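You operate a simulated robot arm through the tools that you are given. There is no shell and no other tool. Be economical: measure what you need, move in short steps, check, and stop when the job is done.

You are at the controls of a simulated robot arm. One attempt, no reset.

TASK
Test the lamp on STOP, stick the label that the display names in the result outline, then switch off.

The check looks at the end state, three seconds after you hand in, the way a careful person would. Anything else that was tipped, shoved, dropped, spilled or broken makes it a failure.

THE ROBOT
A 6-joint arm with a two-finger parallel gripper, fixed in place. Base frame: the origin is at the foot of the arm, x ahead of it, y to its left, z up; the work surface is at about z = 0.86. Readings come in m, degrees, newtons and seconds.
With the tool pointing down near the work surface it reaches from about 0.36 to 0.82 m from the base axis. Its first joint turns from -166.0 to 166.0 degrees. Payload 3.91 kg.
Tool frame: the origin (TCP) lies between the finger pads and is the grasp point; the fingertips stand 0.03 m ahead of it; z points along the fingers, y is the line along which they close. Largest opening 0.11 m; finger width 0.02, thickness 0.01; the body of the gripper, 0.048 by 0.112 m, starts 0.055 m behind the TCP.
Orientation is that of the tool frame in the base frame, as a unit quaternion [w, x, y, z]. With the fingers straight down and closing along the base's y, the tool's x points along the base's -x, its y along +y and its z along -z.

THE INTERFACE
- The arm moves only by the tool step_arm. Its argument "series" is a list of rows, each an object of numbers (a shift or turn left out is 0, a gripper value left out holds the last): "fingers": the gripper command, from -1 (fully open) to 1 (shut), values between in proportion; "x", "y", "z": the shift along the tool's x, y, z in m; "wx", "wy", "wz": the turn, a rotation vector about the tool's x, y, z in degrees. In form: [{"fingers": .., "x": .., "y": .., "z": .., "wx": .., "wy": .., "wz": ..}, ...]. A call has 1 to 10 rows; each row is the pose to reach, as a shift and turn from the pose commanded when the call began, along the tool's axes at that moment. Rows are played at 5 a second. More than 0.05 m and 8.6 degrees between two rows, or a gripper value outside its range, and nothing of the call is played. Where a pose cannot be reached the arm comes as near as it can. A force on the tool above 40 N (or 10 N above the force at the start of the call, whichever is more), or a blocked arm, ends the call early, and 0.2 s more pass. Each finger travels about 0.045 m/s and halts on what it meets, pressing with about 36 N; the grip force reading is that of the motor and also rises with nothing between the fingers. The clock runs only during rows and for 0.2 s after the last one: add rows that repeat a pose to give the fingers time. It gives the time, the measured TCP pose, the force on the tool (base axes), the opening and the grip force at its end, in the units of the frame above (readings bear some noise), with the torque about the TCP (base axes, N m) and any sound that the robot's microphone picked up.
- Cameras (640 x 400 px; columns grow to the right, rows downward): "scene" is fixed at [0.2206, -0.5018, 1.6192]; the picture's right is [0.96, -0.28, 0.00], its down [-0.18, -0.60, -0.78] and it looks along [0.22, 0.75, -0.62] (base axes); focal length 374 px, centre (320, 200). "wrist" rides on the gripper at [0.077, 0.007, -0.114] in the tool frame; the picture's right is [-0.09, 1.00, 0.00], its down [-0.80, -0.07, -0.59] and it looks along [-0.59, -0.05, 0.80] (tool axes); focal length 270 px, centre (320, 200). There is no depth. A picture from a camera that has moved, and an enlarged one, comes with that camera's place and axes in the base frame and with its lens.
- capture(camera): a new picture of that camera. It takes no simulated time.
- raise_lower(by): slides the trunk up (or, below 0, down) by that many m; the arm rides with it, the base frame stays. It gives what a move gives, with no picture.
- zoom(camera, box): a new picture of the part [left, top, right, bottom] of that camera's present view, enlarged. It takes no simulated time.
- hand_in(): hands the job in; it is judged then, once.

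Go step by step. Nothing tells you positions but the pictures and the camera data: compare them with the known pose of the tool, close in by small moves and look again before you grip or let go. The budget is 120 turns and 68 pictures, counting those below and the enlarged ones. Unless the task says otherwise, let go and move clear before handing in, and close with one line.

The tools are called as name(argument=value, ...) on one line, values as JSON. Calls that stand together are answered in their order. step_arm: Moves the arm, as the interface text tells. Its arguments: {"type":"object","properties":{"series":{"type":"array","items":{"type":"object","properties":{"fingers":{"type":"number"},"x":{"type":"number"},"y":{"type":"number"},"z":{"type":"number"},"wx":{"type":"number"},"wy":{"type":"number"},"wz":{"type":"number"}}}}},"required":["series"]} The other tools are called the same way: raise_lower (by) slides the trunk up or down; capture (camera) takes a picture; zoom (camera, box) takes an enlarged picture of a part of a camera's view; hand_in () hands the job in.

At the start:

```text
time_s: 0.0
position: [0.3034, 0.4061, 1.2297]
tool_rot: [0.0, 0.0, 1.0, 0.0]
force: [1.1, -0.3, 0.4]
wrist_torque: [0.03, 0.0, -0.01]
gripper_width: 0.11
finger_force: 0.0
trunk travel left (down, up): [-0.55, 0.06]
```

scene: 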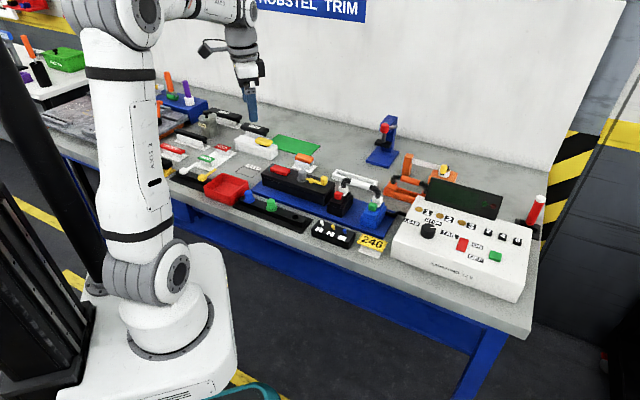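
wrist: 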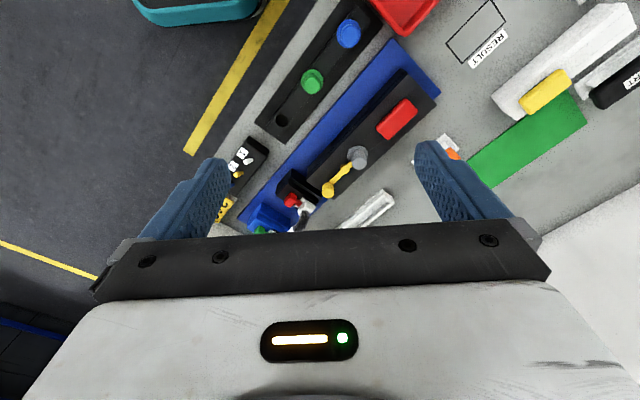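

I see a bench with a test box (knob, buttons, display) at right, a lamp fixture, labels and a RESULT outline. I'll look closer first.

zoom(camera="scene", box=[380, 150, 560, 310])

zoom(camera="scene", box=[230, 140, 400, 260])

zoom(camera="scene", box=[90, 70, 260, 210])

```text
2.50 times, centred on (470, 230) of scene
camera zoom: at [0.2206, -0.5018, 1.6192], right [0.96, -0.28, 0.0], down [-0.18, -0.6, -0.78], along [0.22, 0.75, -0.62], focal length 935 px, centre (-55, 125)
```

zoom: 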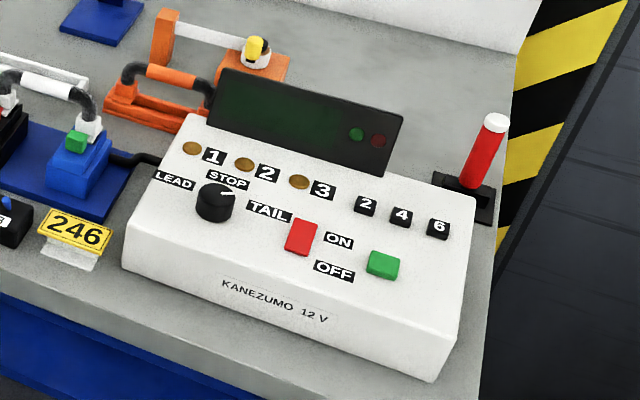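

```text
3.33 times, centred on (315, 200) of scene
camera zoom: at [0.2206, -0.5018, 1.6192], right [0.96, -0.28, 0.0], down [-0.18, -0.6, -0.78], along [0.22, 0.75, -0.62], focal length 1247 px, centre (337, 200)
```

zoom: 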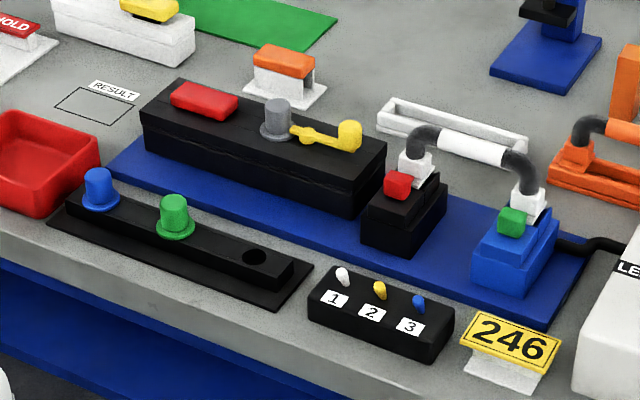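

```text
2.86 times, centred on (175, 140) of scene
camera zoom: at [0.2206, -0.5018, 1.6192], right [0.96, -0.28, 0.0], down [-0.18, -0.6, -0.78], along [0.22, 0.75, -0.62], focal length 1069 px, centre (734, 371)
```

zoom: 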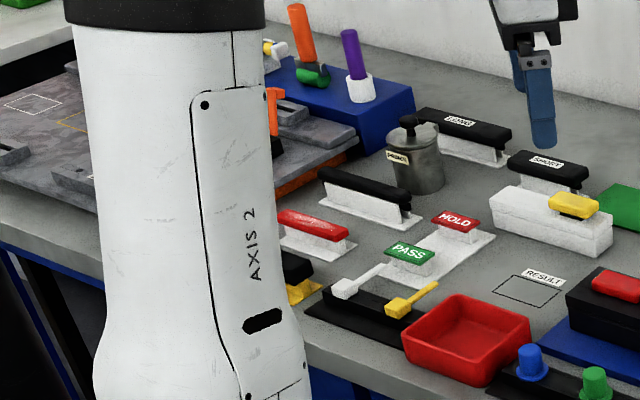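

I need finer detail on panel, lamp and labels.

zoom(camera="scene", box=[400, 190, 490, 246])

zoom(camera="scene", box=[445, 200, 535, 256])

zoom(camera="scene", box=[160, 105, 270, 174])

zoom(camera="scene", box=[310, 160, 410, 250])

```text
7.11 times, centred on (445, 218) of scene
camera zoom: at [0.2206, -0.5018, 1.6192], right [0.96, -0.28, 0.0], down [-0.18, -0.6, -0.78], along [0.22, 0.75, -0.62], focal length 2661 px, centre (-569, 72)
```

zoom: 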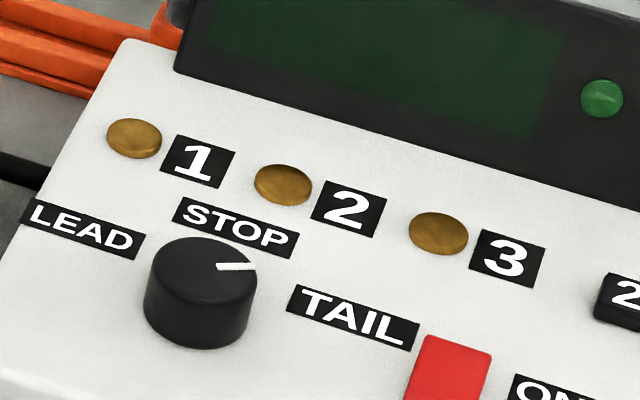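

```text
7.11 times, centred on (490, 228) of scene
camera zoom: at [0.2206, -0.5018, 1.6192], right [0.96, -0.28, 0.0], down [-0.18, -0.6, -0.78], along [0.22, 0.75, -0.62], focal length 2661 px, centre (-889, 1)
```

zoom: 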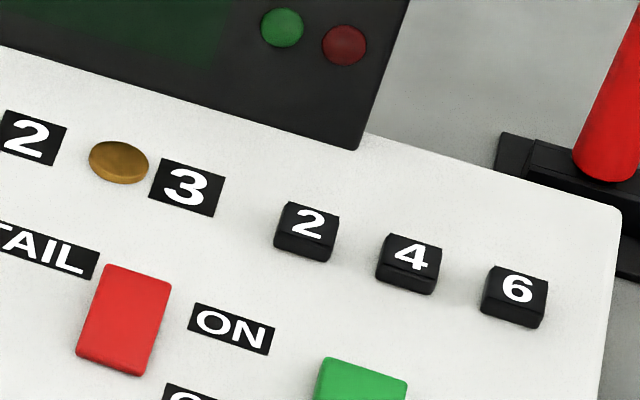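

```text
5.80 times, centred on (215, 140) of scene
camera zoom: at [0.2206, -0.5018, 1.6192], right [0.96, -0.28, 0.0], down [-0.18, -0.6, -0.78], along [0.22, 0.75, -0.62], focal length 2169 px, centre (929, 551)
```

zoom: 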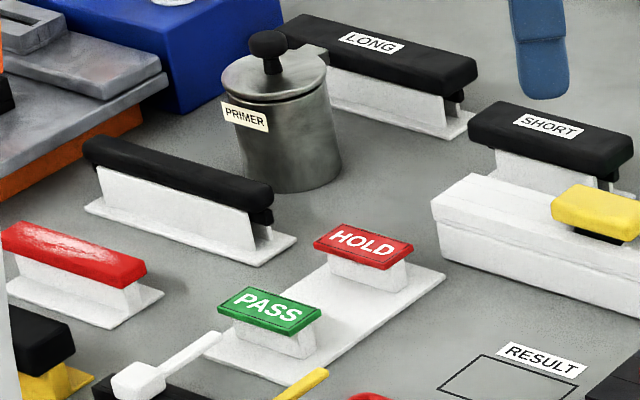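

```text
4.44 times, centred on (360, 205) of scene
camera zoom: at [0.2206, -0.5018, 1.6192], right [0.96, -0.28, 0.0], down [-0.18, -0.6, -0.78], along [0.22, 0.75, -0.62], focal length 1663 px, centre (142, 178)
```

zoom: 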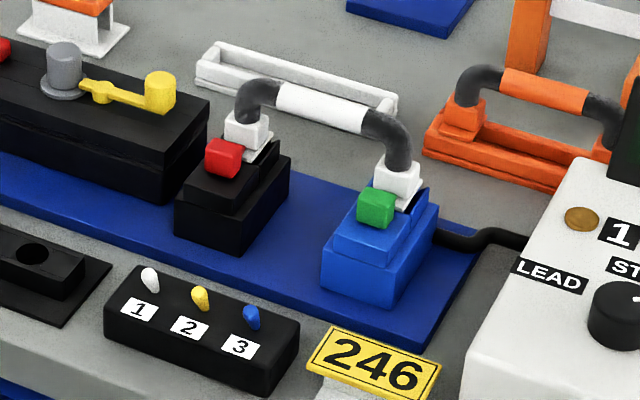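

The tester has a knob (LEAD/STOP/TAIL), rocker ON/OFF, green button; PASS/HOLD labels stand on a strip near the RESULT outline. I'll move high over the tester, yawed to its axes, and look.

step_arm(series=[{"x": -0.025, "y": -0.031, "wz": -4.5, "fingers": 1}, {"x": -0.05, "y": -0.061, "wz": -9}, {"x": -0.075, "y": -0.092, "wz": -13.5}, {"x": -0.1, "y": -0.122, "wz": -18}, {"x": -0.125, "y": -0.153, "wz": -22.5}, {"x": -0.15, "y": -0.184, "wz": -27}, {"x": -0.175, "y": -0.214, "wz": -31.5}, {"x": -0.2, "y": -0.245, "wz": -36}, {"x": -0.225, "y": -0.275, "wz": -40.5}, {"x": -0.25, "y": -0.306, "wz": -45}])

capture(camera="wrist")

```text
time_s: 2.2
position: [0.5546, 0.0987, 1.2321]
tool_rot: [-0.001, -0.383, 0.924, 0.0]
force: [0.1, -0.2, -0.1]
wrist_torque: [0.0, 0.03, 0.05]
gripper_width: 0.0
finger_force: 36.1
trunk travel left (down, up): [-0.55, 0.06]
```

```text
58 pictures are left
camera wrist: at [0.4965, 0.0488, 1.3461], right [-0.64, 0.77, 0.0], down [0.62, 0.52, 0.59], along [0.45, 0.38, -0.8], focal length 270 px, centre (320, 200)
```

wrist: 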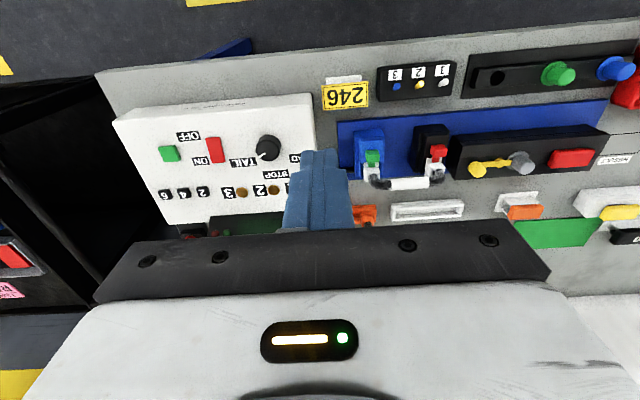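

zoom(camera="wrist", box=[140, 110, 320, 222])

```text
3.56 times, centred on (230, 166) of wrist
camera zoom: at [0.4965, 0.0488, 1.3461], right [-0.64, 0.77, 0.0], down [0.62, 0.52, 0.59], along [0.45, 0.38, -0.8], focal length 961 px, centre (640, 321)
```

zoom: 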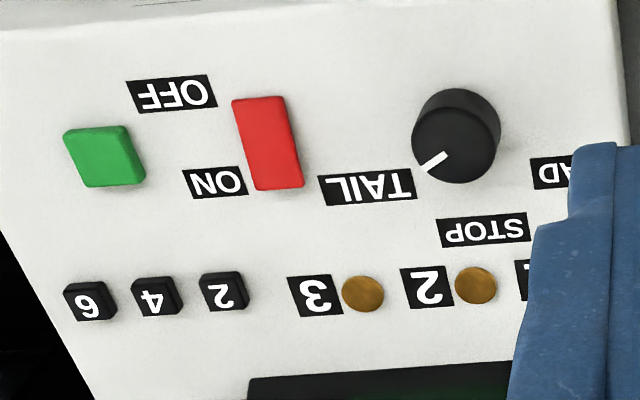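

The knob currently points at TAIL; I place its centre at about (0.691, 0.105), top z≈0.95, panel z≈0.93. I'll go above it with the fingers part open and check.

step_arm(series=[{"x": -0.025, "y": -0.023, "z": 0.03, "fingers": -0.3}, {"x": -0.05, "y": -0.046, "z": 0.06}, {"x": -0.075, "y": -0.069, "z": 0.09}, {"x": -0.1, "y": -0.092, "z": 0.12}, {"x": -0.1, "y": -0.092, "z": 0.15}, {"x": -0.1, "y": -0.092, "z": 0.18}])

capture(camera="wrist")

zoom(camera="scene", box=[370, 130, 530, 260])

```text
time_s: 3.6
position: [0.6907, 0.1048, 1.0487]
tool_rot: [0.0, -0.383, 0.924, -0.001]
force: [-0.5, -1.0, 0.2]
wrist_torque: [0.0, 0.0, -0.02]
gripper_width: 0.0715
finger_force: 0.0
trunk travel left (down, up): [-0.55, 0.06]
```

```text
56 pictures are left
camera wrist: at [0.6325, 0.0548, 1.1631], right [-0.64, 0.77, 0.0], down [0.62, 0.52, 0.59], along [0.46, 0.38, -0.8], focal length 270 px, centre (320, 200)
```

wrist: 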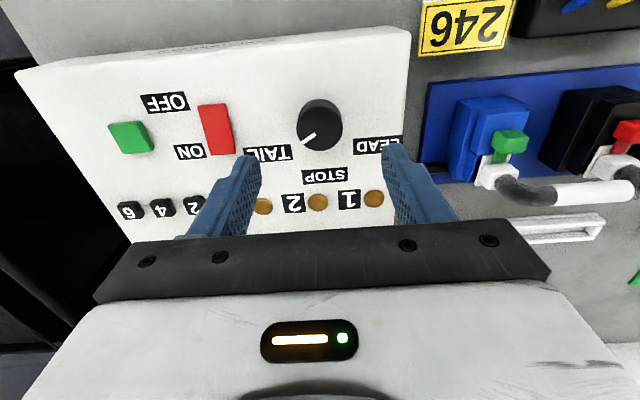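

```text
3.08 times, centred on (450, 195) of scene
camera zoom: at [0.2206, -0.5018, 1.6192], right [0.96, -0.28, 0.0], down [-0.18, -0.6, -0.78], along [0.22, 0.75, -0.62], focal length 1151 px, centre (-80, 215)
```

zoom: 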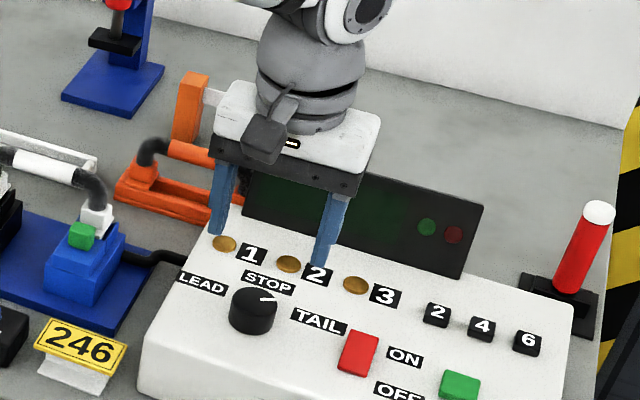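

The knob is centred under the gripper as computed. Descending straight to put the tips round the knob.

step_arm(series=[{"z": 0.03}, {"z": 0.055}, {"z": 0.07}, {"z": 0.08}])

capture(camera="wrist")

zoom(camera="scene", box=[390, 170, 490, 260])

```text
time_s: 4.6
position: [0.6898, 0.1071, 0.9703]
tool_rot: [0.0, -0.382, 0.924, -0.001]
force: [-1.0, -0.1, -0.2]
wrist_torque: [-0.01, 0.0, -0.03]
gripper_width: 0.0714
finger_force: 0.1
trunk travel left (down, up): [-0.55, 0.06]
```

```text
54 pictures are left
camera wrist: at [0.632, 0.057, 1.0841], right [-0.64, 0.77, 0.0], down [0.62, 0.52, 0.59], along [0.46, 0.38, -0.8], focal length 270 px, centre (320, 200)
```

wrist: 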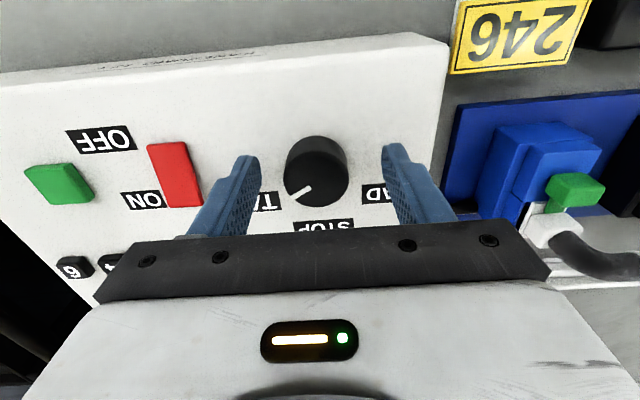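

```text
4.44 times, centred on (440, 215) of scene
camera zoom: at [0.2206, -0.5018, 1.6192], right [0.96, -0.28, 0.0], down [-0.18, -0.6, -0.78], along [0.22, 0.75, -0.62], focal length 1663 px, centre (-213, 133)
```

zoom: 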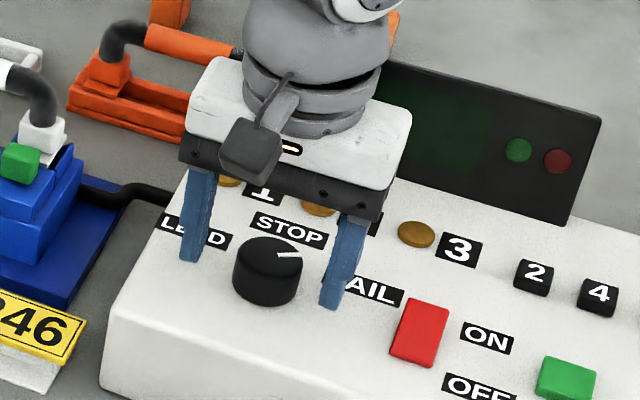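

Fingers straddle the knob. Closing on it.

step_arm(series=[{"x": -0.002, "y": -0.002, "z": 0.003, "fingers": -0.3}, {"x": -0.002, "y": -0.002, "z": 0.003, "fingers": 0.3}, {"x": -0.002, "y": -0.002, "z": 0.003, "fingers": 0.3}, {"x": -0.002, "y": -0.002, "z": 0.003, "fingers": 0.3}])

```text
time_s: 5.6
position: [0.6927, 0.105, 0.9663]
tool_rot: [0.0, -0.383, 0.924, 0.0]
force: [1.9, -2.7, -0.1]
wrist_torque: [-0.07, 0.0, -0.04]
gripper_width: 0.0394
finger_force: 0.8
trunk travel left (down, up): [-0.55, 0.06]
```

Width 0.039 with light contact; I tighten and turn about 60° toward STOP (counter-clockwise from above).

step_arm(series=[{"fingers": 0.6}, {"wz": -7.5}, {"wz": -15}, {"wz": -22.5}, {"wz": -30}, {"wz": -37.5}, {"wz": -45}, {"wz": -52.5}, {"wz": -60}, {"wz": -60}])

zoom(camera="scene", box=[390, 170, 490, 260])

```text
time_s: 7.2
position: [0.6971, 0.1052, 0.9672]
tool_rot: [0.004, -0.684, 0.729, -0.003]
force: [13.8, -4.7, -7.4]
wrist_torque: [-0.71, -0.12, -0.08]
gripper_width: 0.0376
finger_force: 44.8
trunk travel left (down, up): [-0.55, 0.06]
stopped in row 7: the force on the tool passed its limit at 41 N (the readings are from after the stop); the commanded pose is now the measured one
```

```text
4.44 times, centred on (440, 215) of scene
camera zoom: at [0.2206, -0.5018, 1.6192], right [0.96, -0.28, 0.0], down [-0.18, -0.6, -0.78], along [0.22, 0.75, -0.62], focal length 1663 px, centre (-213, 133)
```

zoom: 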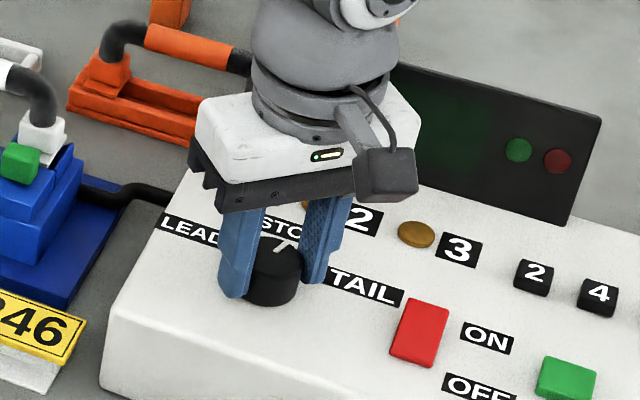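

The turn stopped at ~41° on side force. I release and look at the knob.

step_arm(series=[{"fingers": -0.2}, {"fingers": -0.2}, {"fingers": -0.2}, {"z": -0.04}, {"z": -0.07}])

capture(camera="wrist")

zoom(camera="scene", box=[400, 190, 490, 246])

```text
time_s: 8.3
position: [0.6916, 0.1067, 1.0399]
tool_rot: [0.002, -0.684, 0.729, -0.002]
force: [-0.2, -0.3, 0.1]
wrist_torque: [0.01, -0.04, 0.01]
gripper_width: 0.0661
finger_force: 0.0
trunk travel left (down, up): [-0.55, 0.06]
```

```text
51 pictures are left
camera wrist: at [0.6798, 0.0287, 1.1538], right [-0.99, 0.15, -0.01], down [0.12, 0.79, 0.6], along [0.1, 0.59, -0.8], focal length 270 px, centre (320, 200)
```

wrist: 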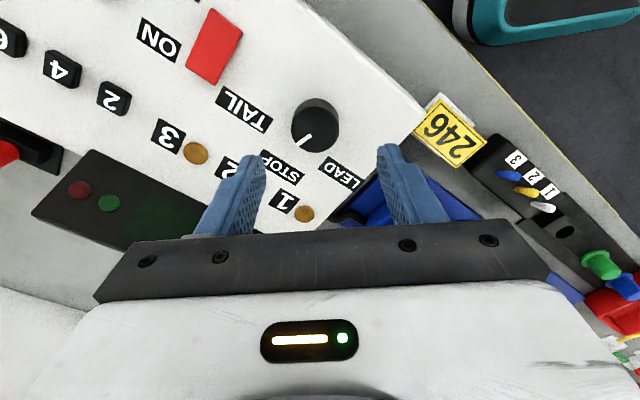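

```text
7.11 times, centred on (445, 218) of scene
camera zoom: at [0.2206, -0.5018, 1.6192], right [0.96, -0.28, 0.0], down [-0.18, -0.6, -0.78], along [0.22, 0.75, -0.62], focal length 2661 px, centre (-569, 72)
```

zoom: 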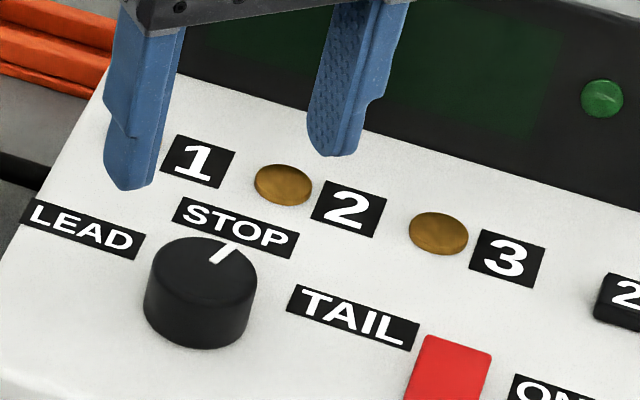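

zoom(camera="wrist", box=[200, 70, 392, 190])

```text
3.33 times, centred on (296, 130) of wrist
camera zoom: at [0.6798, 0.0287, 1.1538], right [-0.99, 0.15, -0.01], down [0.12, 0.79, 0.6], along [0.1, 0.59, -0.8], focal length 901 px, centre (400, 433)
```

zoom: 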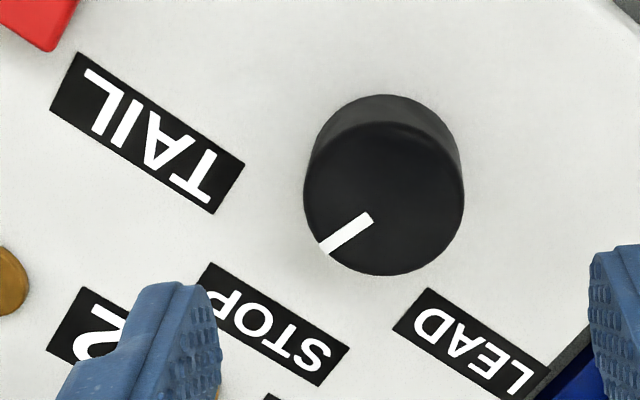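

The knob rotated 42°; it needs about 18° more to point at STOP. I re-centre slightly and re-grip.

step_arm(series=[{"x": -0.001, "y": -0.004, "z": 0.03}, {"x": -0.001, "y": -0.004, "z": 0.055}, {"x": -0.001, "y": -0.004, "z": 0.073}, {"x": -0.001, "y": -0.004, "z": 0.073, "fingers": 0.3}, {"x": -0.001, "y": -0.004, "z": 0.073, "fingers": 0.3}, {"x": -0.001, "y": -0.004, "z": 0.073, "fingers": 0.4}, {"x": -0.001, "y": -0.004, "z": 0.073, "fingers": 0.4}])

```text
time_s: 9.9
position: [0.6954, 0.1064, 0.9649]
tool_rot: [0.001, -0.684, 0.73, -0.002]
force: [-11.5, -0.2, -1.8]
wrist_torque: [0.04, 1.17, 0.03]
gripper_width: 0.0377
finger_force: 45.6
trunk travel left (down, up): [-0.55, 0.06]
```

step_arm(series=[{"y": 0.002}, {"y": 0.002, "wz": -6}, {"y": 0.002, "wz": -12}, {"y": 0.002, "wz": -18}, {"y": 0.002, "wz": -18}])

```text
time_s: 11.2
position: [0.6959, 0.106, 0.9658]
tool_rot: [-0.003, 0.79, -0.613, 0.004]
force: [9.6, -9.6, -5.1]
wrist_torque: [0.11, 0.17, 0.01]
gripper_width: 0.0378
finger_force: 45.4
trunk travel left (down, up): [-0.55, 0.06]
```

step_arm(series=[{"fingers": -0.2}, {"fingers": -0.2}, {"fingers": -0.2}, {"z": -0.04}, {"z": -0.07}])

zoom(camera="wrist", box=[200, 70, 392, 190])

```text
time_s: 12.3
position: [0.6969, 0.1094, 1.0346]
tool_rot: [-0.003, 0.79, -0.614, 0.002]
force: [0.3, -0.2, -0.2]
wrist_torque: [-0.01, 0.0, -0.04]
gripper_width: 0.0657
finger_force: 0.1
trunk travel left (down, up): [-0.55, 0.06]
```

```text
3.33 times, centred on (296, 130) of wrist
camera zoom: at [0.7085, 0.0325, 1.1487], right [-0.99, -0.16, -0.01], down [-0.13, 0.79, 0.59], along [-0.09, 0.59, -0.8], focal length 901 px, centre (400, 433)
```

zoom: 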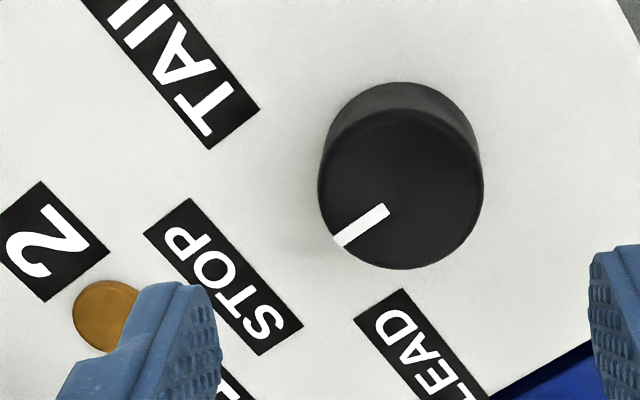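

Knob points at STOP within ~2°. Next close the fingers, yaw back to the box axes and move above the ON end of the rocker, around (0.763, 0.049).

step_arm(series=[{"x": 0.01, "y": -0.007, "wz": 7.8, "fingers": 1}, {"x": 0.02, "y": -0.014, "wz": 15.6}, {"x": 0.03, "y": -0.021, "wz": 23.4}, {"x": 0.04, "y": -0.028, "wz": 31.2}, {"x": 0.05, "y": -0.035, "wz": 39}, {"x": 0.06, "y": -0.042, "wz": 46.8}, {"x": 0.0746, "y": -0.049, "wz": 54.4}, {"x": 0.0746, "y": -0.049, "wz": 54.4}])

capture(camera="wrist")

zoom(camera="scene", box=[410, 180, 530, 280])

```text
time_s: 14.2
position: [0.7604, 0.0485, 1.037]
tool_rot: [0.003, -0.421, 0.907, -0.001]
force: [-0.2, 0.4, 1.5]
wrist_torque: [-0.01, -0.01, 0.02]
gripper_width: 0.0
finger_force: 36.2
trunk travel left (down, up): [-0.55, 0.06]
```

```text
47 pictures are left
camera wrist: at [0.7058, -0.0077, 1.1496], right [-0.7, 0.71, -0.01], down [0.57, 0.57, 0.6], along [0.43, 0.42, -0.8], focal length 270 px, centre (320, 200)
```

wrist: 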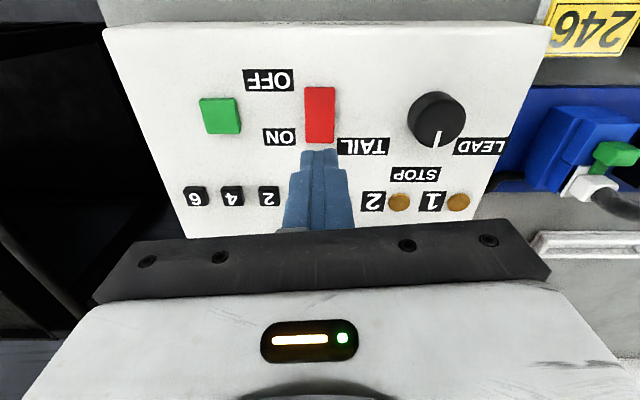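

```text
4.00 times, centred on (470, 230) of scene
camera zoom: at [0.2206, -0.5018, 1.6192], right [0.96, -0.28, 0.0], down [-0.18, -0.6, -0.78], along [0.22, 0.75, -0.62], focal length 1497 px, centre (-280, 80)
```

zoom: 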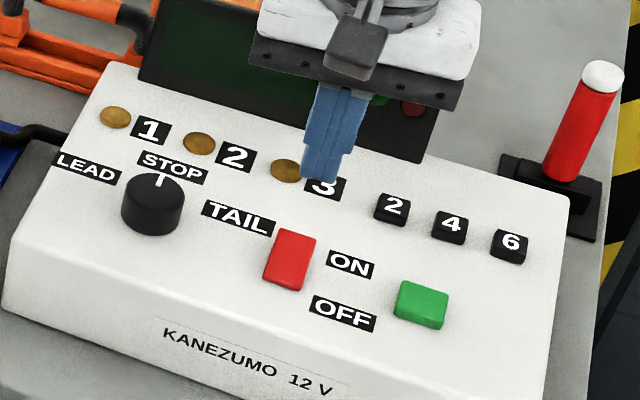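

The fingertips line up with the rocker; ON half is about (0.769, 0.053). I press down gradually.

step_arm(series=[{"x": -0.009, "y": -0.0037, "z": 0.03}, {"x": -0.009, "y": -0.0037, "z": 0.05}, {"x": -0.009, "y": -0.0037, "z": 0.058}, {"x": -0.009, "y": -0.0037, "z": 0.063}, {"x": -0.009, "y": -0.0037, "z": 0.067}, {"x": -0.009, "y": -0.0037, "z": 0.071}])

zoom(camera="scene", box=[410, 170, 530, 270])

```text
time_s: 15.6
position: [0.7688, 0.0514, 0.9689]
tool_rot: [0.006, -0.422, 0.907, -0.003]
force: [2.2, 5.3, 16.2]
wrist_torque: [0.08, 0.09, 0.0]
gripper_width: 0.0
finger_force: 35.8
trunk travel left (down, up): [-0.55, 0.06]
```

```text
4.00 times, centred on (470, 220) of scene
camera zoom: at [0.2206, -0.5018, 1.6192], right [0.96, -0.28, 0.0], down [-0.18, -0.6, -0.78], along [0.22, 0.75, -0.62], focal length 1497 px, centre (-280, 120)
```

zoom: 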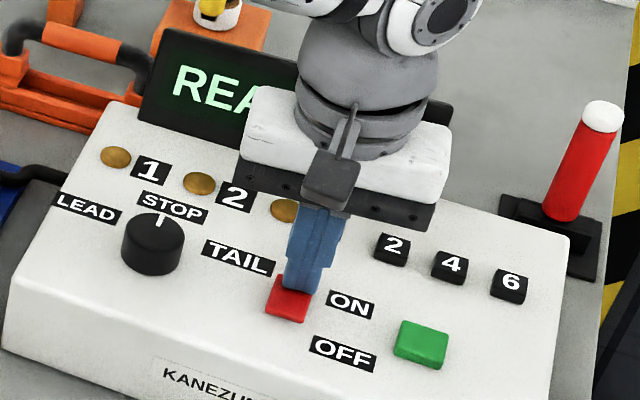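

The display now shows READY. I lift and go over the green button at about (0.808, -0.013).

step_arm(series=[{"z": -0.03}, {"z": -0.06}, {"x": 0.008, "y": -0.024, "z": -0.065}, {"x": 0.016, "y": -0.048, "z": -0.065}, {"x": 0.0237, "y": -0.071, "z": -0.065}, {"x": 0.0237, "y": -0.071, "z": -0.065}])

capture(camera="wrist")

capture(camera="scene")

```text
time_s: 16.9
position: [0.8077, -0.0118, 1.0292]
tool_rot: [0.003, -0.422, 0.907, -0.002]
force: [0.5, -1.1, 0.2]
wrist_torque: [-0.01, -0.01, -0.03]
gripper_width: 0.0
finger_force: 36.1
trunk travel left (down, up): [-0.55, 0.06]
```

```text
44 pictures are left
camera wrist: at [0.7533, -0.0674, 1.1436], right [-0.71, 0.71, -0.01], down [0.56, 0.57, 0.6], along [0.43, 0.42, -0.8], focal length 270 px, centre (320, 200)
```

wrist: 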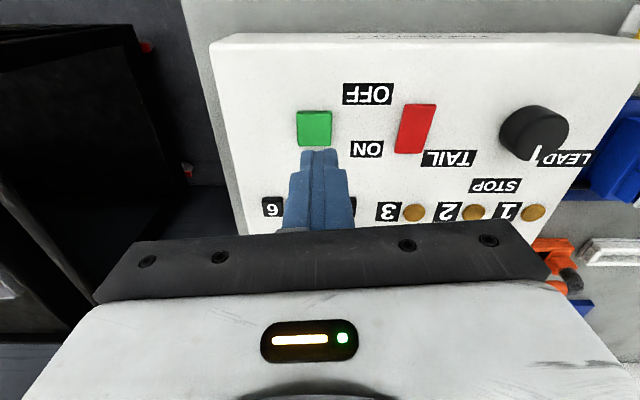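

```text
43 pictures are left
```

scene: 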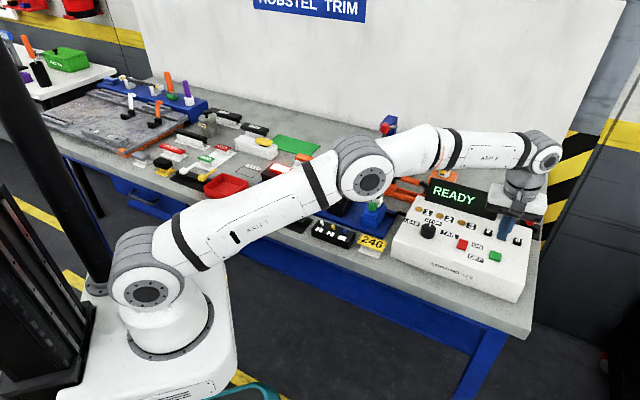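

step_arm(series=[{"x": -0.002, "y": -0.003, "z": 0.03}, {"x": -0.002, "y": -0.003, "z": 0.045}, {"x": -0.002, "y": -0.003, "z": 0.053}, {"x": -0.002, "y": -0.003, "z": 0.058}, {"x": -0.002, "y": -0.003, "z": 0.063}, {"x": -0.002, "y": -0.003, "z": 0.063}])

zoom(camera="scene", box=[400, 160, 560, 280])

```text
time_s: 18.4
position: [0.8119, -0.013, 0.969]
tool_rot: [0.004, -0.422, 0.907, -0.003]
force: [0.2, 0.0, 2.2]
wrist_torque: [0.03, 0.01, -0.02]
gripper_width: 0.0
finger_force: 36.0
trunk travel left (down, up): [-0.55, 0.06]
```

```text
3.33 times, centred on (480, 220) of scene
camera zoom: at [0.2206, -0.5018, 1.6192], right [0.96, -0.28, 0.0], down [-0.18, -0.6, -0.78], along [0.22, 0.75, -0.62], focal length 1247 px, centre (-213, 133)
```

zoom: 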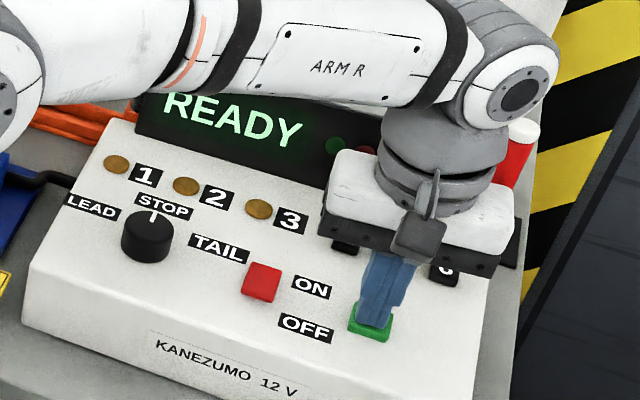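

Just touching the green button; press a few millimetres further.

step_arm(series=[{"z": 0.003}, {"z": 0.006}, {"z": 0.008}, {"z": 0.008}])

zoom(camera="scene", box=[400, 160, 560, 280])

```text
time_s: 19.4
position: [0.8108, -0.0126, 0.9647]
tool_rot: [0.006, -0.421, 0.907, -0.003]
force: [7.8, -1.5, 25.3]
wrist_torque: [-0.21, -0.11, 0.06]
gripper_width: 0.0
finger_force: 36.5
trunk travel left (down, up): [-0.55, 0.06]
heard: click
```

```text
3.33 times, centred on (480, 220) of scene
camera zoom: at [0.2206, -0.5018, 1.6192], right [0.96, -0.28, 0.0], down [-0.18, -0.6, -0.78], along [0.22, 0.75, -0.62], focal length 1247 px, centre (-213, 133)
```

zoom: 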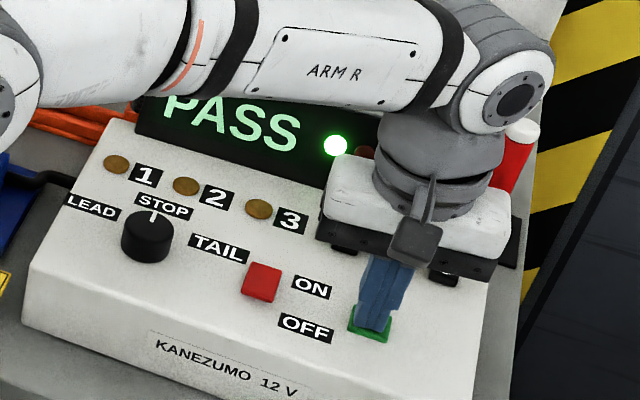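

A click and the display shows PASS with the green lamp. I lift off and confirm it stays.

step_arm(series=[{"z": -0.03}, {"z": -0.06}, {"z": -0.1}, {"z": -0.15}, {"z": -0.2}, {"z": -0.2}])

zoom(camera="scene", box=[400, 160, 560, 280])

```text
time_s: 20.8
position: [0.7991, -0.0125, 1.1549]
tool_rot: [0.003, -0.422, 0.907, -0.001]
force: [0.4, 0.3, 0.4]
wrist_torque: [-0.01, 0.02, 0.02]
gripper_width: 0.0
finger_force: 36.0
out of reach, approached as far as the arm can: row 4, 5, 6
trunk travel left (down, up): [-0.55, 0.06]
```

```text
3.33 times, centred on (480, 220) of scene
camera zoom: at [0.2206, -0.5018, 1.6192], right [0.96, -0.28, 0.0], down [-0.18, -0.6, -0.78], along [0.22, 0.75, -0.62], focal length 1247 px, centre (-213, 133)
```

zoom: 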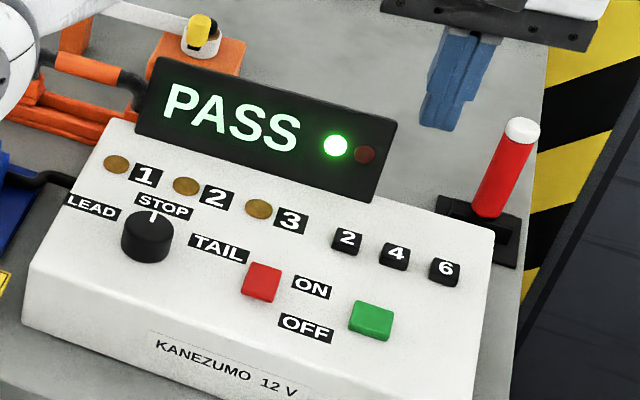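

PASS holds. Now I travel high to the label area.

step_arm(series=[{"x": -0.002, "y": 0.044, "z": -0.01}, {"x": -0.004, "y": 0.088, "z": -0.02}, {"x": -0.006, "y": 0.132, "z": -0.03}, {"x": -0.008, "y": 0.176, "z": -0.04}, {"x": -0.01, "y": 0.22, "z": -0.05}, {"x": -0.012, "y": 0.264, "z": -0.05}, {"x": -0.014, "y": 0.308, "z": -0.05}, {"x": -0.016, "y": 0.352, "z": -0.05}, {"x": -0.018, "y": 0.396, "z": -0.05}, {"x": -0.02, "y": 0.44, "z": -0.05}])

step_arm(series=[{"x": -0.002, "y": 0.044}, {"x": -0.004, "y": 0.088}, {"x": -0.006, "y": 0.132}, {"x": -0.008, "y": 0.176}, {"x": -0.01, "y": 0.22}, {"x": -0.012, "y": 0.264}, {"x": -0.014, "y": 0.308}, {"x": -0.016, "y": 0.352}, {"x": -0.018, "y": 0.396}, {"x": -0.02, "y": 0.44}])

capture(camera="wrist")

```text
time_s: 22.9
position: [0.4714, 0.2874, 1.2061]
tool_rot: [0.004, -0.422, 0.907, -0.002]
force: [-1.2, -0.2, -0.5]
wrist_torque: [-0.01, -0.05, -0.01]
gripper_width: 0.0
finger_force: 36.3
trunk travel left (down, up): [-0.55, 0.06]
```

```text
time_s: 25.1
position: [0.1469, 0.5861, 1.199]
tool_rot: [0.004, -0.422, 0.907, -0.003]
force: [-0.9, 0.0, -0.5]
wrist_torque: [-0.02, 0.01, 0.0]
gripper_width: 0.0
finger_force: 36.2
trunk travel left (down, up): [-0.55, 0.06]
```

```text
39 pictures are left
camera wrist: at [0.0921, 0.5311, 1.3124], right [-0.71, 0.71, -0.01], down [0.56, 0.57, 0.6], along [0.43, 0.42, -0.8], focal length 270 px, centre (320, 200)
```

wrist: 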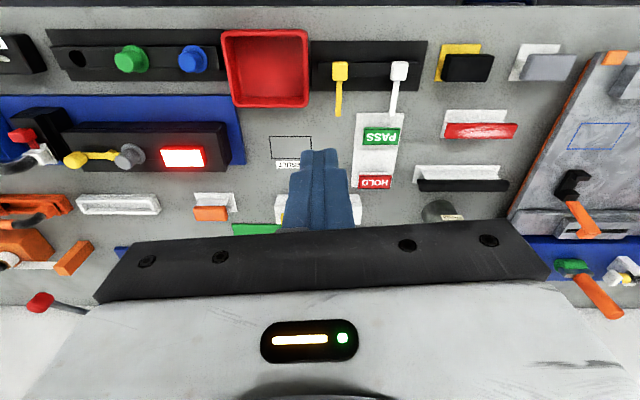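

The lamp's red lens is lit, consistent with STOP. Zooming on labels and outline.

zoom(camera="wrist", box=[256, 100, 416, 200])

zoom(camera="scene", box=[180, 130, 276, 190])

```text
4.00 times, centred on (336, 150) of wrist
camera zoom: at [0.0921, 0.5311, 1.3124], right [-0.71, 0.71, -0.01], down [0.56, 0.57, 0.6], along [0.43, 0.42, -0.8], focal length 1081 px, centre (256, 400)
```

zoom: 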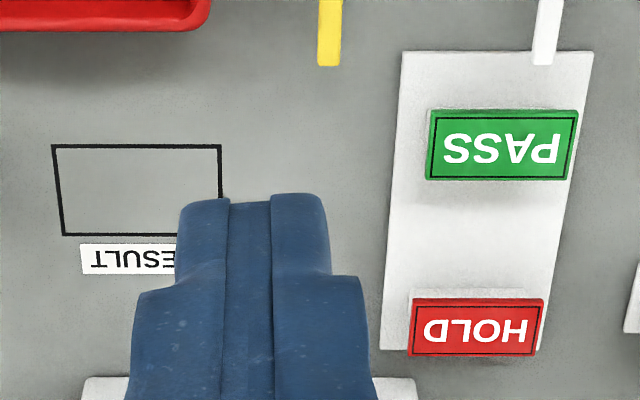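

```text
6.67 times, centred on (228, 160) of scene
camera zoom: at [0.2206, -0.5018, 1.6192], right [0.96, -0.28, 0.0], down [-0.18, -0.6, -0.78], along [0.22, 0.75, -0.62], focal length 2494 px, centre (933, 467)
```

zoom: 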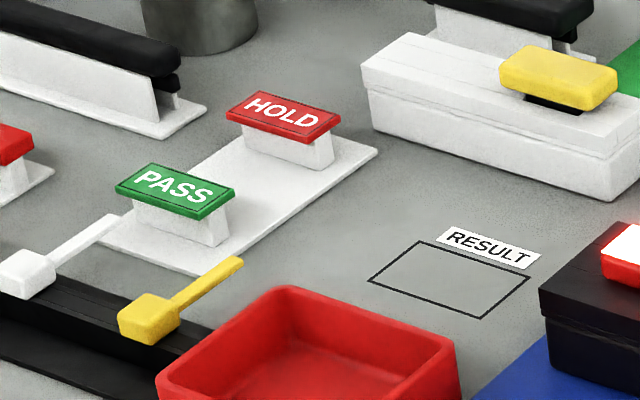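

PASS plate (~58×32 mm) sits on a post with top at z≈0.90, centre ≈(0.152, 0.722); RESULT outline centre ≈(0.289, 0.647). I move over the PASS plate with fingers part open.

step_arm(series=[{"x": -0.02, "y": 0.016, "z": 0.02, "wz": 1, "fingers": -0.55}, {"x": -0.04, "y": 0.032, "z": 0.04, "wz": 2}, {"x": -0.06, "y": 0.048, "z": 0.06, "wz": 3}, {"x": -0.08, "y": 0.065, "z": 0.08, "wz": 4}, {"x": -0.1056, "y": 0.0826, "z": 0.1, "wz": 4.5}, {"x": -0.1056, "y": 0.0826, "z": 0.13, "wz": 4.5}, {"x": -0.1056, "y": 0.0826, "z": 0.16, "wz": 4.5}, {"x": -0.1056, "y": 0.0826, "z": 0.19, "wz": 4.5}])

capture(camera="wrist")

zoom(camera="scene", box=[160, 110, 272, 180])

```text
time_s: 26.9
position: [0.1543, 0.7171, 1.0071]
tool_rot: [0.003, -0.386, 0.922, -0.001]
force: [0.3, 0.5, 0.7]
wrist_torque: [0.01, 0.01, -0.01]
gripper_width: 0.0854
finger_force: 0.0
trunk travel left (down, up): [-0.55, 0.06]
```

```text
36 pictures are left
camera wrist: at [0.097, 0.6666, 1.1205], right [-0.65, 0.76, 0.0], down [0.61, 0.52, 0.6], along [0.46, 0.39, -0.8], focal length 270 px, centre (320, 200)
```

wrist: 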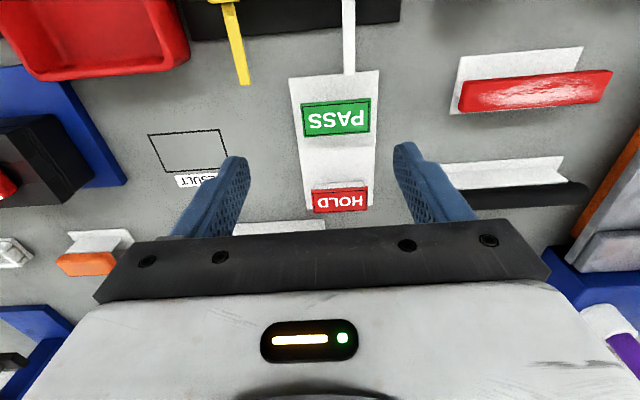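

```text
5.71 times, centred on (216, 145) of scene
camera zoom: at [0.2206, -0.5018, 1.6192], right [0.96, -0.28, 0.0], down [-0.18, -0.6, -0.78], along [0.22, 0.75, -0.62], focal length 2138 px, centre (914, 514)
```

zoom: 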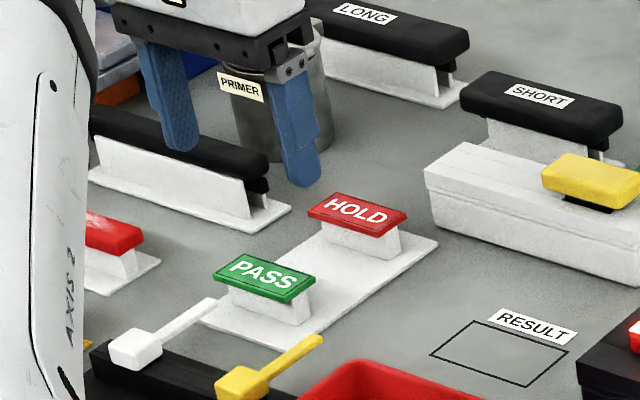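

step_arm(series=[{"x": -0.0048, "y": 0.0105, "z": 0.03}, {"x": -0.0048, "y": 0.0105, "z": 0.055}, {"x": -0.0048, "y": 0.0105, "z": 0.064}, {"x": -0.0048, "y": 0.0105, "z": 0.064}])

capture(camera="wrist")

zoom(camera="scene", box=[160, 110, 272, 180])

```text
time_s: 27.9
position: [0.1494, 0.7271, 0.9446]
tool_rot: [0.004, -0.386, 0.923, -0.001]
force: [0.1, -0.3, 0.2]
wrist_torque: [0.02, 0.02, -0.01]
gripper_width: 0.0854
finger_force: 0.0
trunk travel left (down, up): [-0.55, 0.06]
```

```text
34 pictures are left
camera wrist: at [0.0907, 0.6774, 1.0582], right [-0.65, 0.76, -0.01], down [0.61, 0.52, 0.6], along [0.46, 0.38, -0.8], focal length 270 px, centre (320, 200)
```

wrist: 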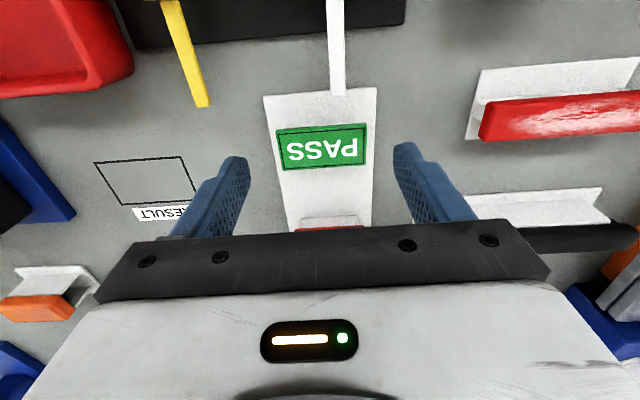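

```text
5.71 times, centred on (216, 145) of scene
camera zoom: at [0.2206, -0.5018, 1.6192], right [0.96, -0.28, 0.0], down [-0.18, -0.6, -0.78], along [0.22, 0.75, -0.62], focal length 2138 px, centre (914, 514)
```

zoom: 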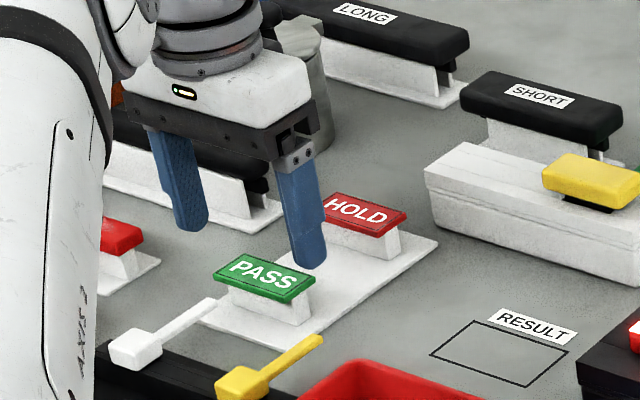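

step_arm(series=[{"z": 0.01}, {"z": 0.02}, {"z": 0.0225}])

zoom(camera="scene", box=[184, 135, 248, 175])

zoom(camera="wrist", box=[200, 90, 440, 240])

```text
time_s: 28.8
position: [0.15, 0.7292, 0.9235]
tool_rot: [0.003, -0.386, 0.923, -0.001]
force: [-0.4, 0.4, 0.3]
wrist_torque: [-0.01, -0.02, 0.03]
gripper_width: 0.0852
finger_force: 0.0
trunk travel left (down, up): [-0.55, 0.06]
```

```text
10.00 times, centred on (216, 155) of scene
camera zoom: at [0.2206, -0.5018, 1.6192], right [0.96, -0.28, 0.0], down [-0.18, -0.6, -0.78], along [0.22, 0.75, -0.62], focal length 3742 px, centre (1360, 650)
```

zoom: 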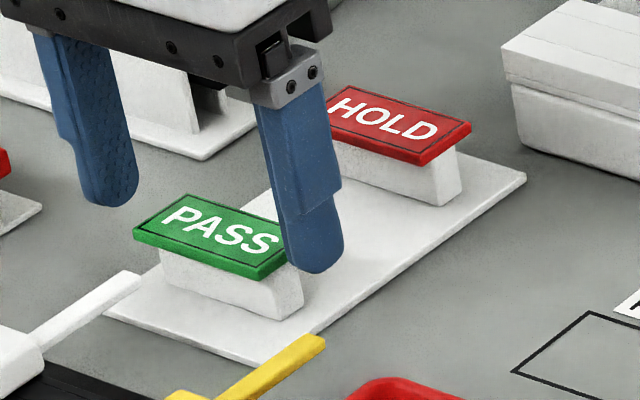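

```text
2.67 times, centred on (320, 165) of wrist
camera zoom: at [0.0912, 0.6783, 1.036], right [-0.65, 0.76, -0.01], down [0.61, 0.52, 0.6], along [0.46, 0.38, -0.8], focal length 721 px, centre (320, 293)
```

zoom: 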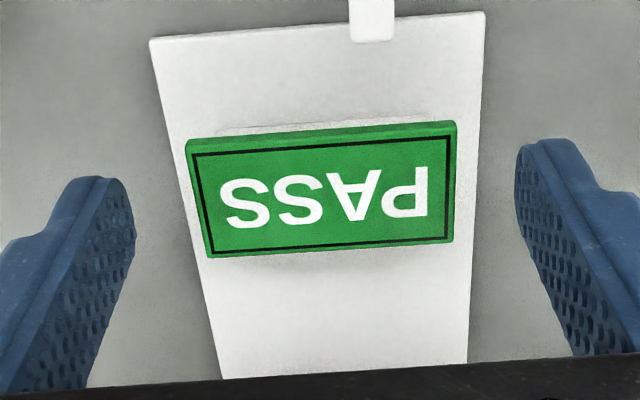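

The fingers straddle the plate; relative to the tips, the plate seems ~4 mm further out and level with the tips. I adjust and lower ~7 mm, then look.

step_arm(series=[{"x": -0.002, "z": 0.003}, {"x": -0.0045, "z": 0.007}, {"x": -0.0045, "z": 0.007}])

zoom(camera="scene", box=[184, 135, 248, 175])

zoom(camera="wrist", box=[200, 90, 440, 240])

```text
time_s: 29.6
position: [0.156, 0.7334, 0.9155]
tool_rot: [0.004, -0.385, 0.923, -0.001]
force: [0.4, 0.4, 0.4]
wrist_torque: [0.01, -0.02, -0.03]
gripper_width: 0.0854
finger_force: 0.1
trunk travel left (down, up): [-0.55, 0.06]
```

```text
10.00 times, centred on (216, 155) of scene
camera zoom: at [0.2206, -0.5018, 1.6192], right [0.96, -0.28, 0.0], down [-0.18, -0.6, -0.78], along [0.22, 0.75, -0.62], focal length 3742 px, centre (1360, 650)
```

zoom: 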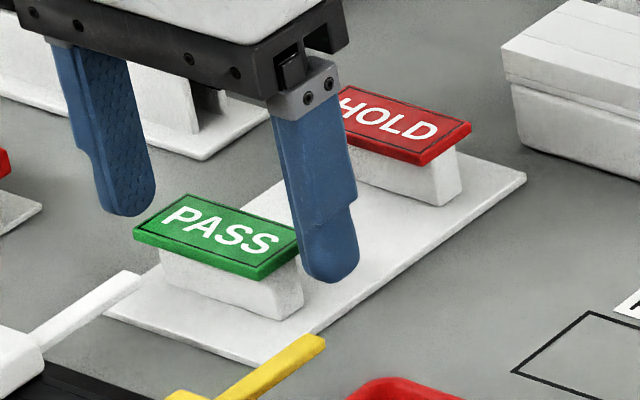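

```text
2.67 times, centred on (320, 165) of wrist
camera zoom: at [0.0958, 0.6829, 1.0283], right [-0.65, 0.76, -0.01], down [0.61, 0.52, 0.6], along [0.46, 0.39, -0.8], focal length 721 px, centre (320, 293)
```

zoom: 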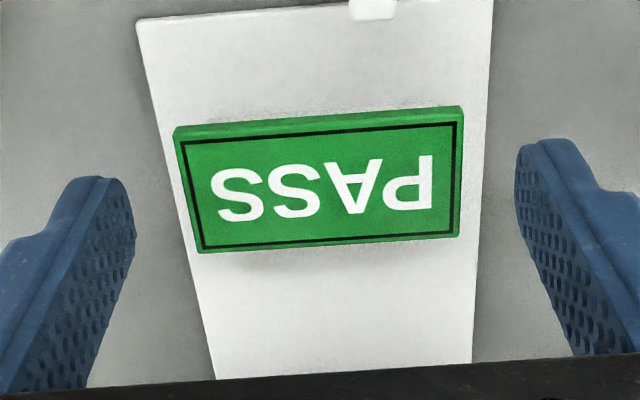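

Tips are just below the plate's lower edge; I shift 2 mm back and up slightly, then close on the plate.

step_arm(series=[{"x": 0.0025, "z": -0.002}, {"x": 0.0025, "z": -0.002, "fingers": 0.0}, {"x": 0.0025, "z": -0.002, "fingers": 0.1}, {"x": 0.0025, "z": -0.002, "fingers": 0.1}, {"x": 0.0025, "z": -0.002, "fingers": 0.1}])

zoom(camera="scene", box=[184, 135, 248, 175])

```text
time_s: 30.8
position: [0.1517, 0.7318, 0.9174]
tool_rot: [0.004, -0.385, 0.923, -0.001]
force: [0.5, -0.5, 0.1]
wrist_torque: [-0.01, 0.02, 0.0]
gripper_width: 0.0575
finger_force: 35.7
trunk travel left (down, up): [-0.55, 0.06]
```

```text
10.00 times, centred on (216, 155) of scene
camera zoom: at [0.2206, -0.5018, 1.6192], right [0.96, -0.28, 0.0], down [-0.18, -0.6, -0.78], along [0.22, 0.75, -0.62], focal length 3742 px, centre (1360, 650)
```

zoom: 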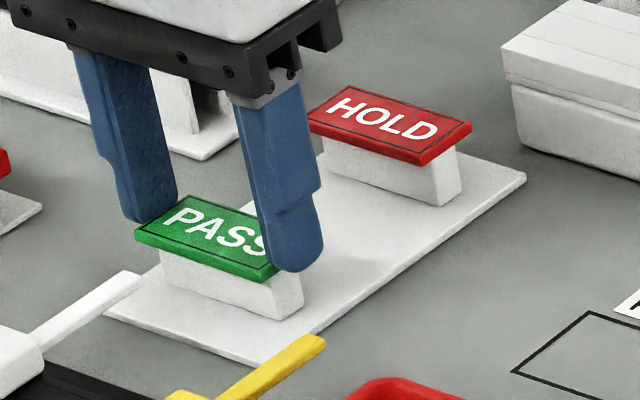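

Gripped at 57.5 mm, matching the plate. Lifting 60 mm.

step_arm(series=[{"z": -0.01}, {"z": -0.03}, {"z": -0.06}, {"z": -0.06}])

zoom(camera="scene", box=[170, 110, 282, 180])

capture(camera="wrist")

```text
time_s: 31.8
position: [0.1488, 0.7305, 0.9768]
tool_rot: [0.004, -0.385, 0.923, -0.002]
force: [0.0, 0.4, -0.7]
wrist_torque: [0.0, 0.04, 0.0]
gripper_width: 0.0571
finger_force: 35.8
trunk travel left (down, up): [-0.55, 0.06]
```

```text
5.71 times, centred on (226, 145) of scene
camera zoom: at [0.2206, -0.5018, 1.6192], right [0.96, -0.28, 0.0], down [-0.18, -0.6, -0.78], along [0.22, 0.75, -0.62], focal length 2138 px, centre (857, 514)
```

zoom: 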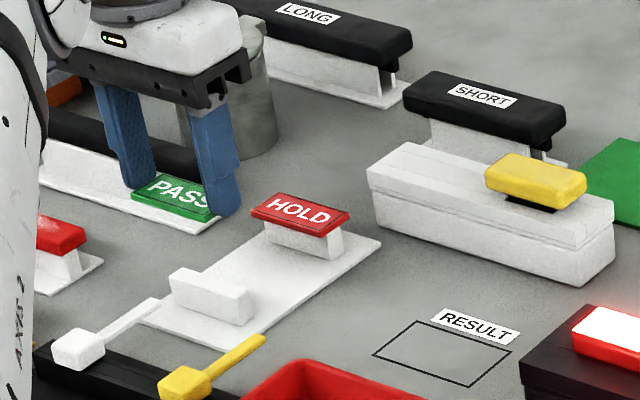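

```text
26 pictures are left
camera wrist: at [0.0899, 0.6795, 1.0908], right [-0.65, 0.76, -0.01], down [0.61, 0.52, 0.6], along [0.46, 0.38, -0.8], focal length 270 px, centre (320, 200)
```

wrist: 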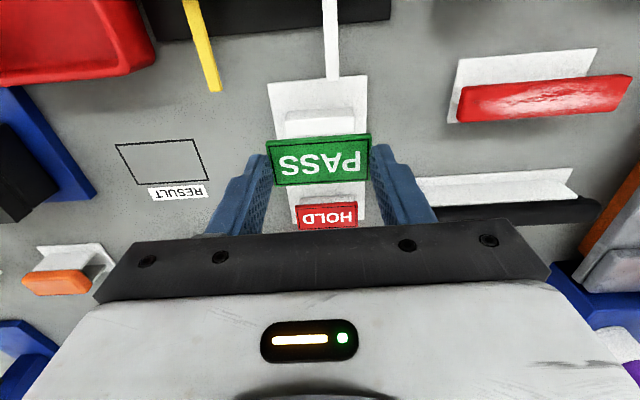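

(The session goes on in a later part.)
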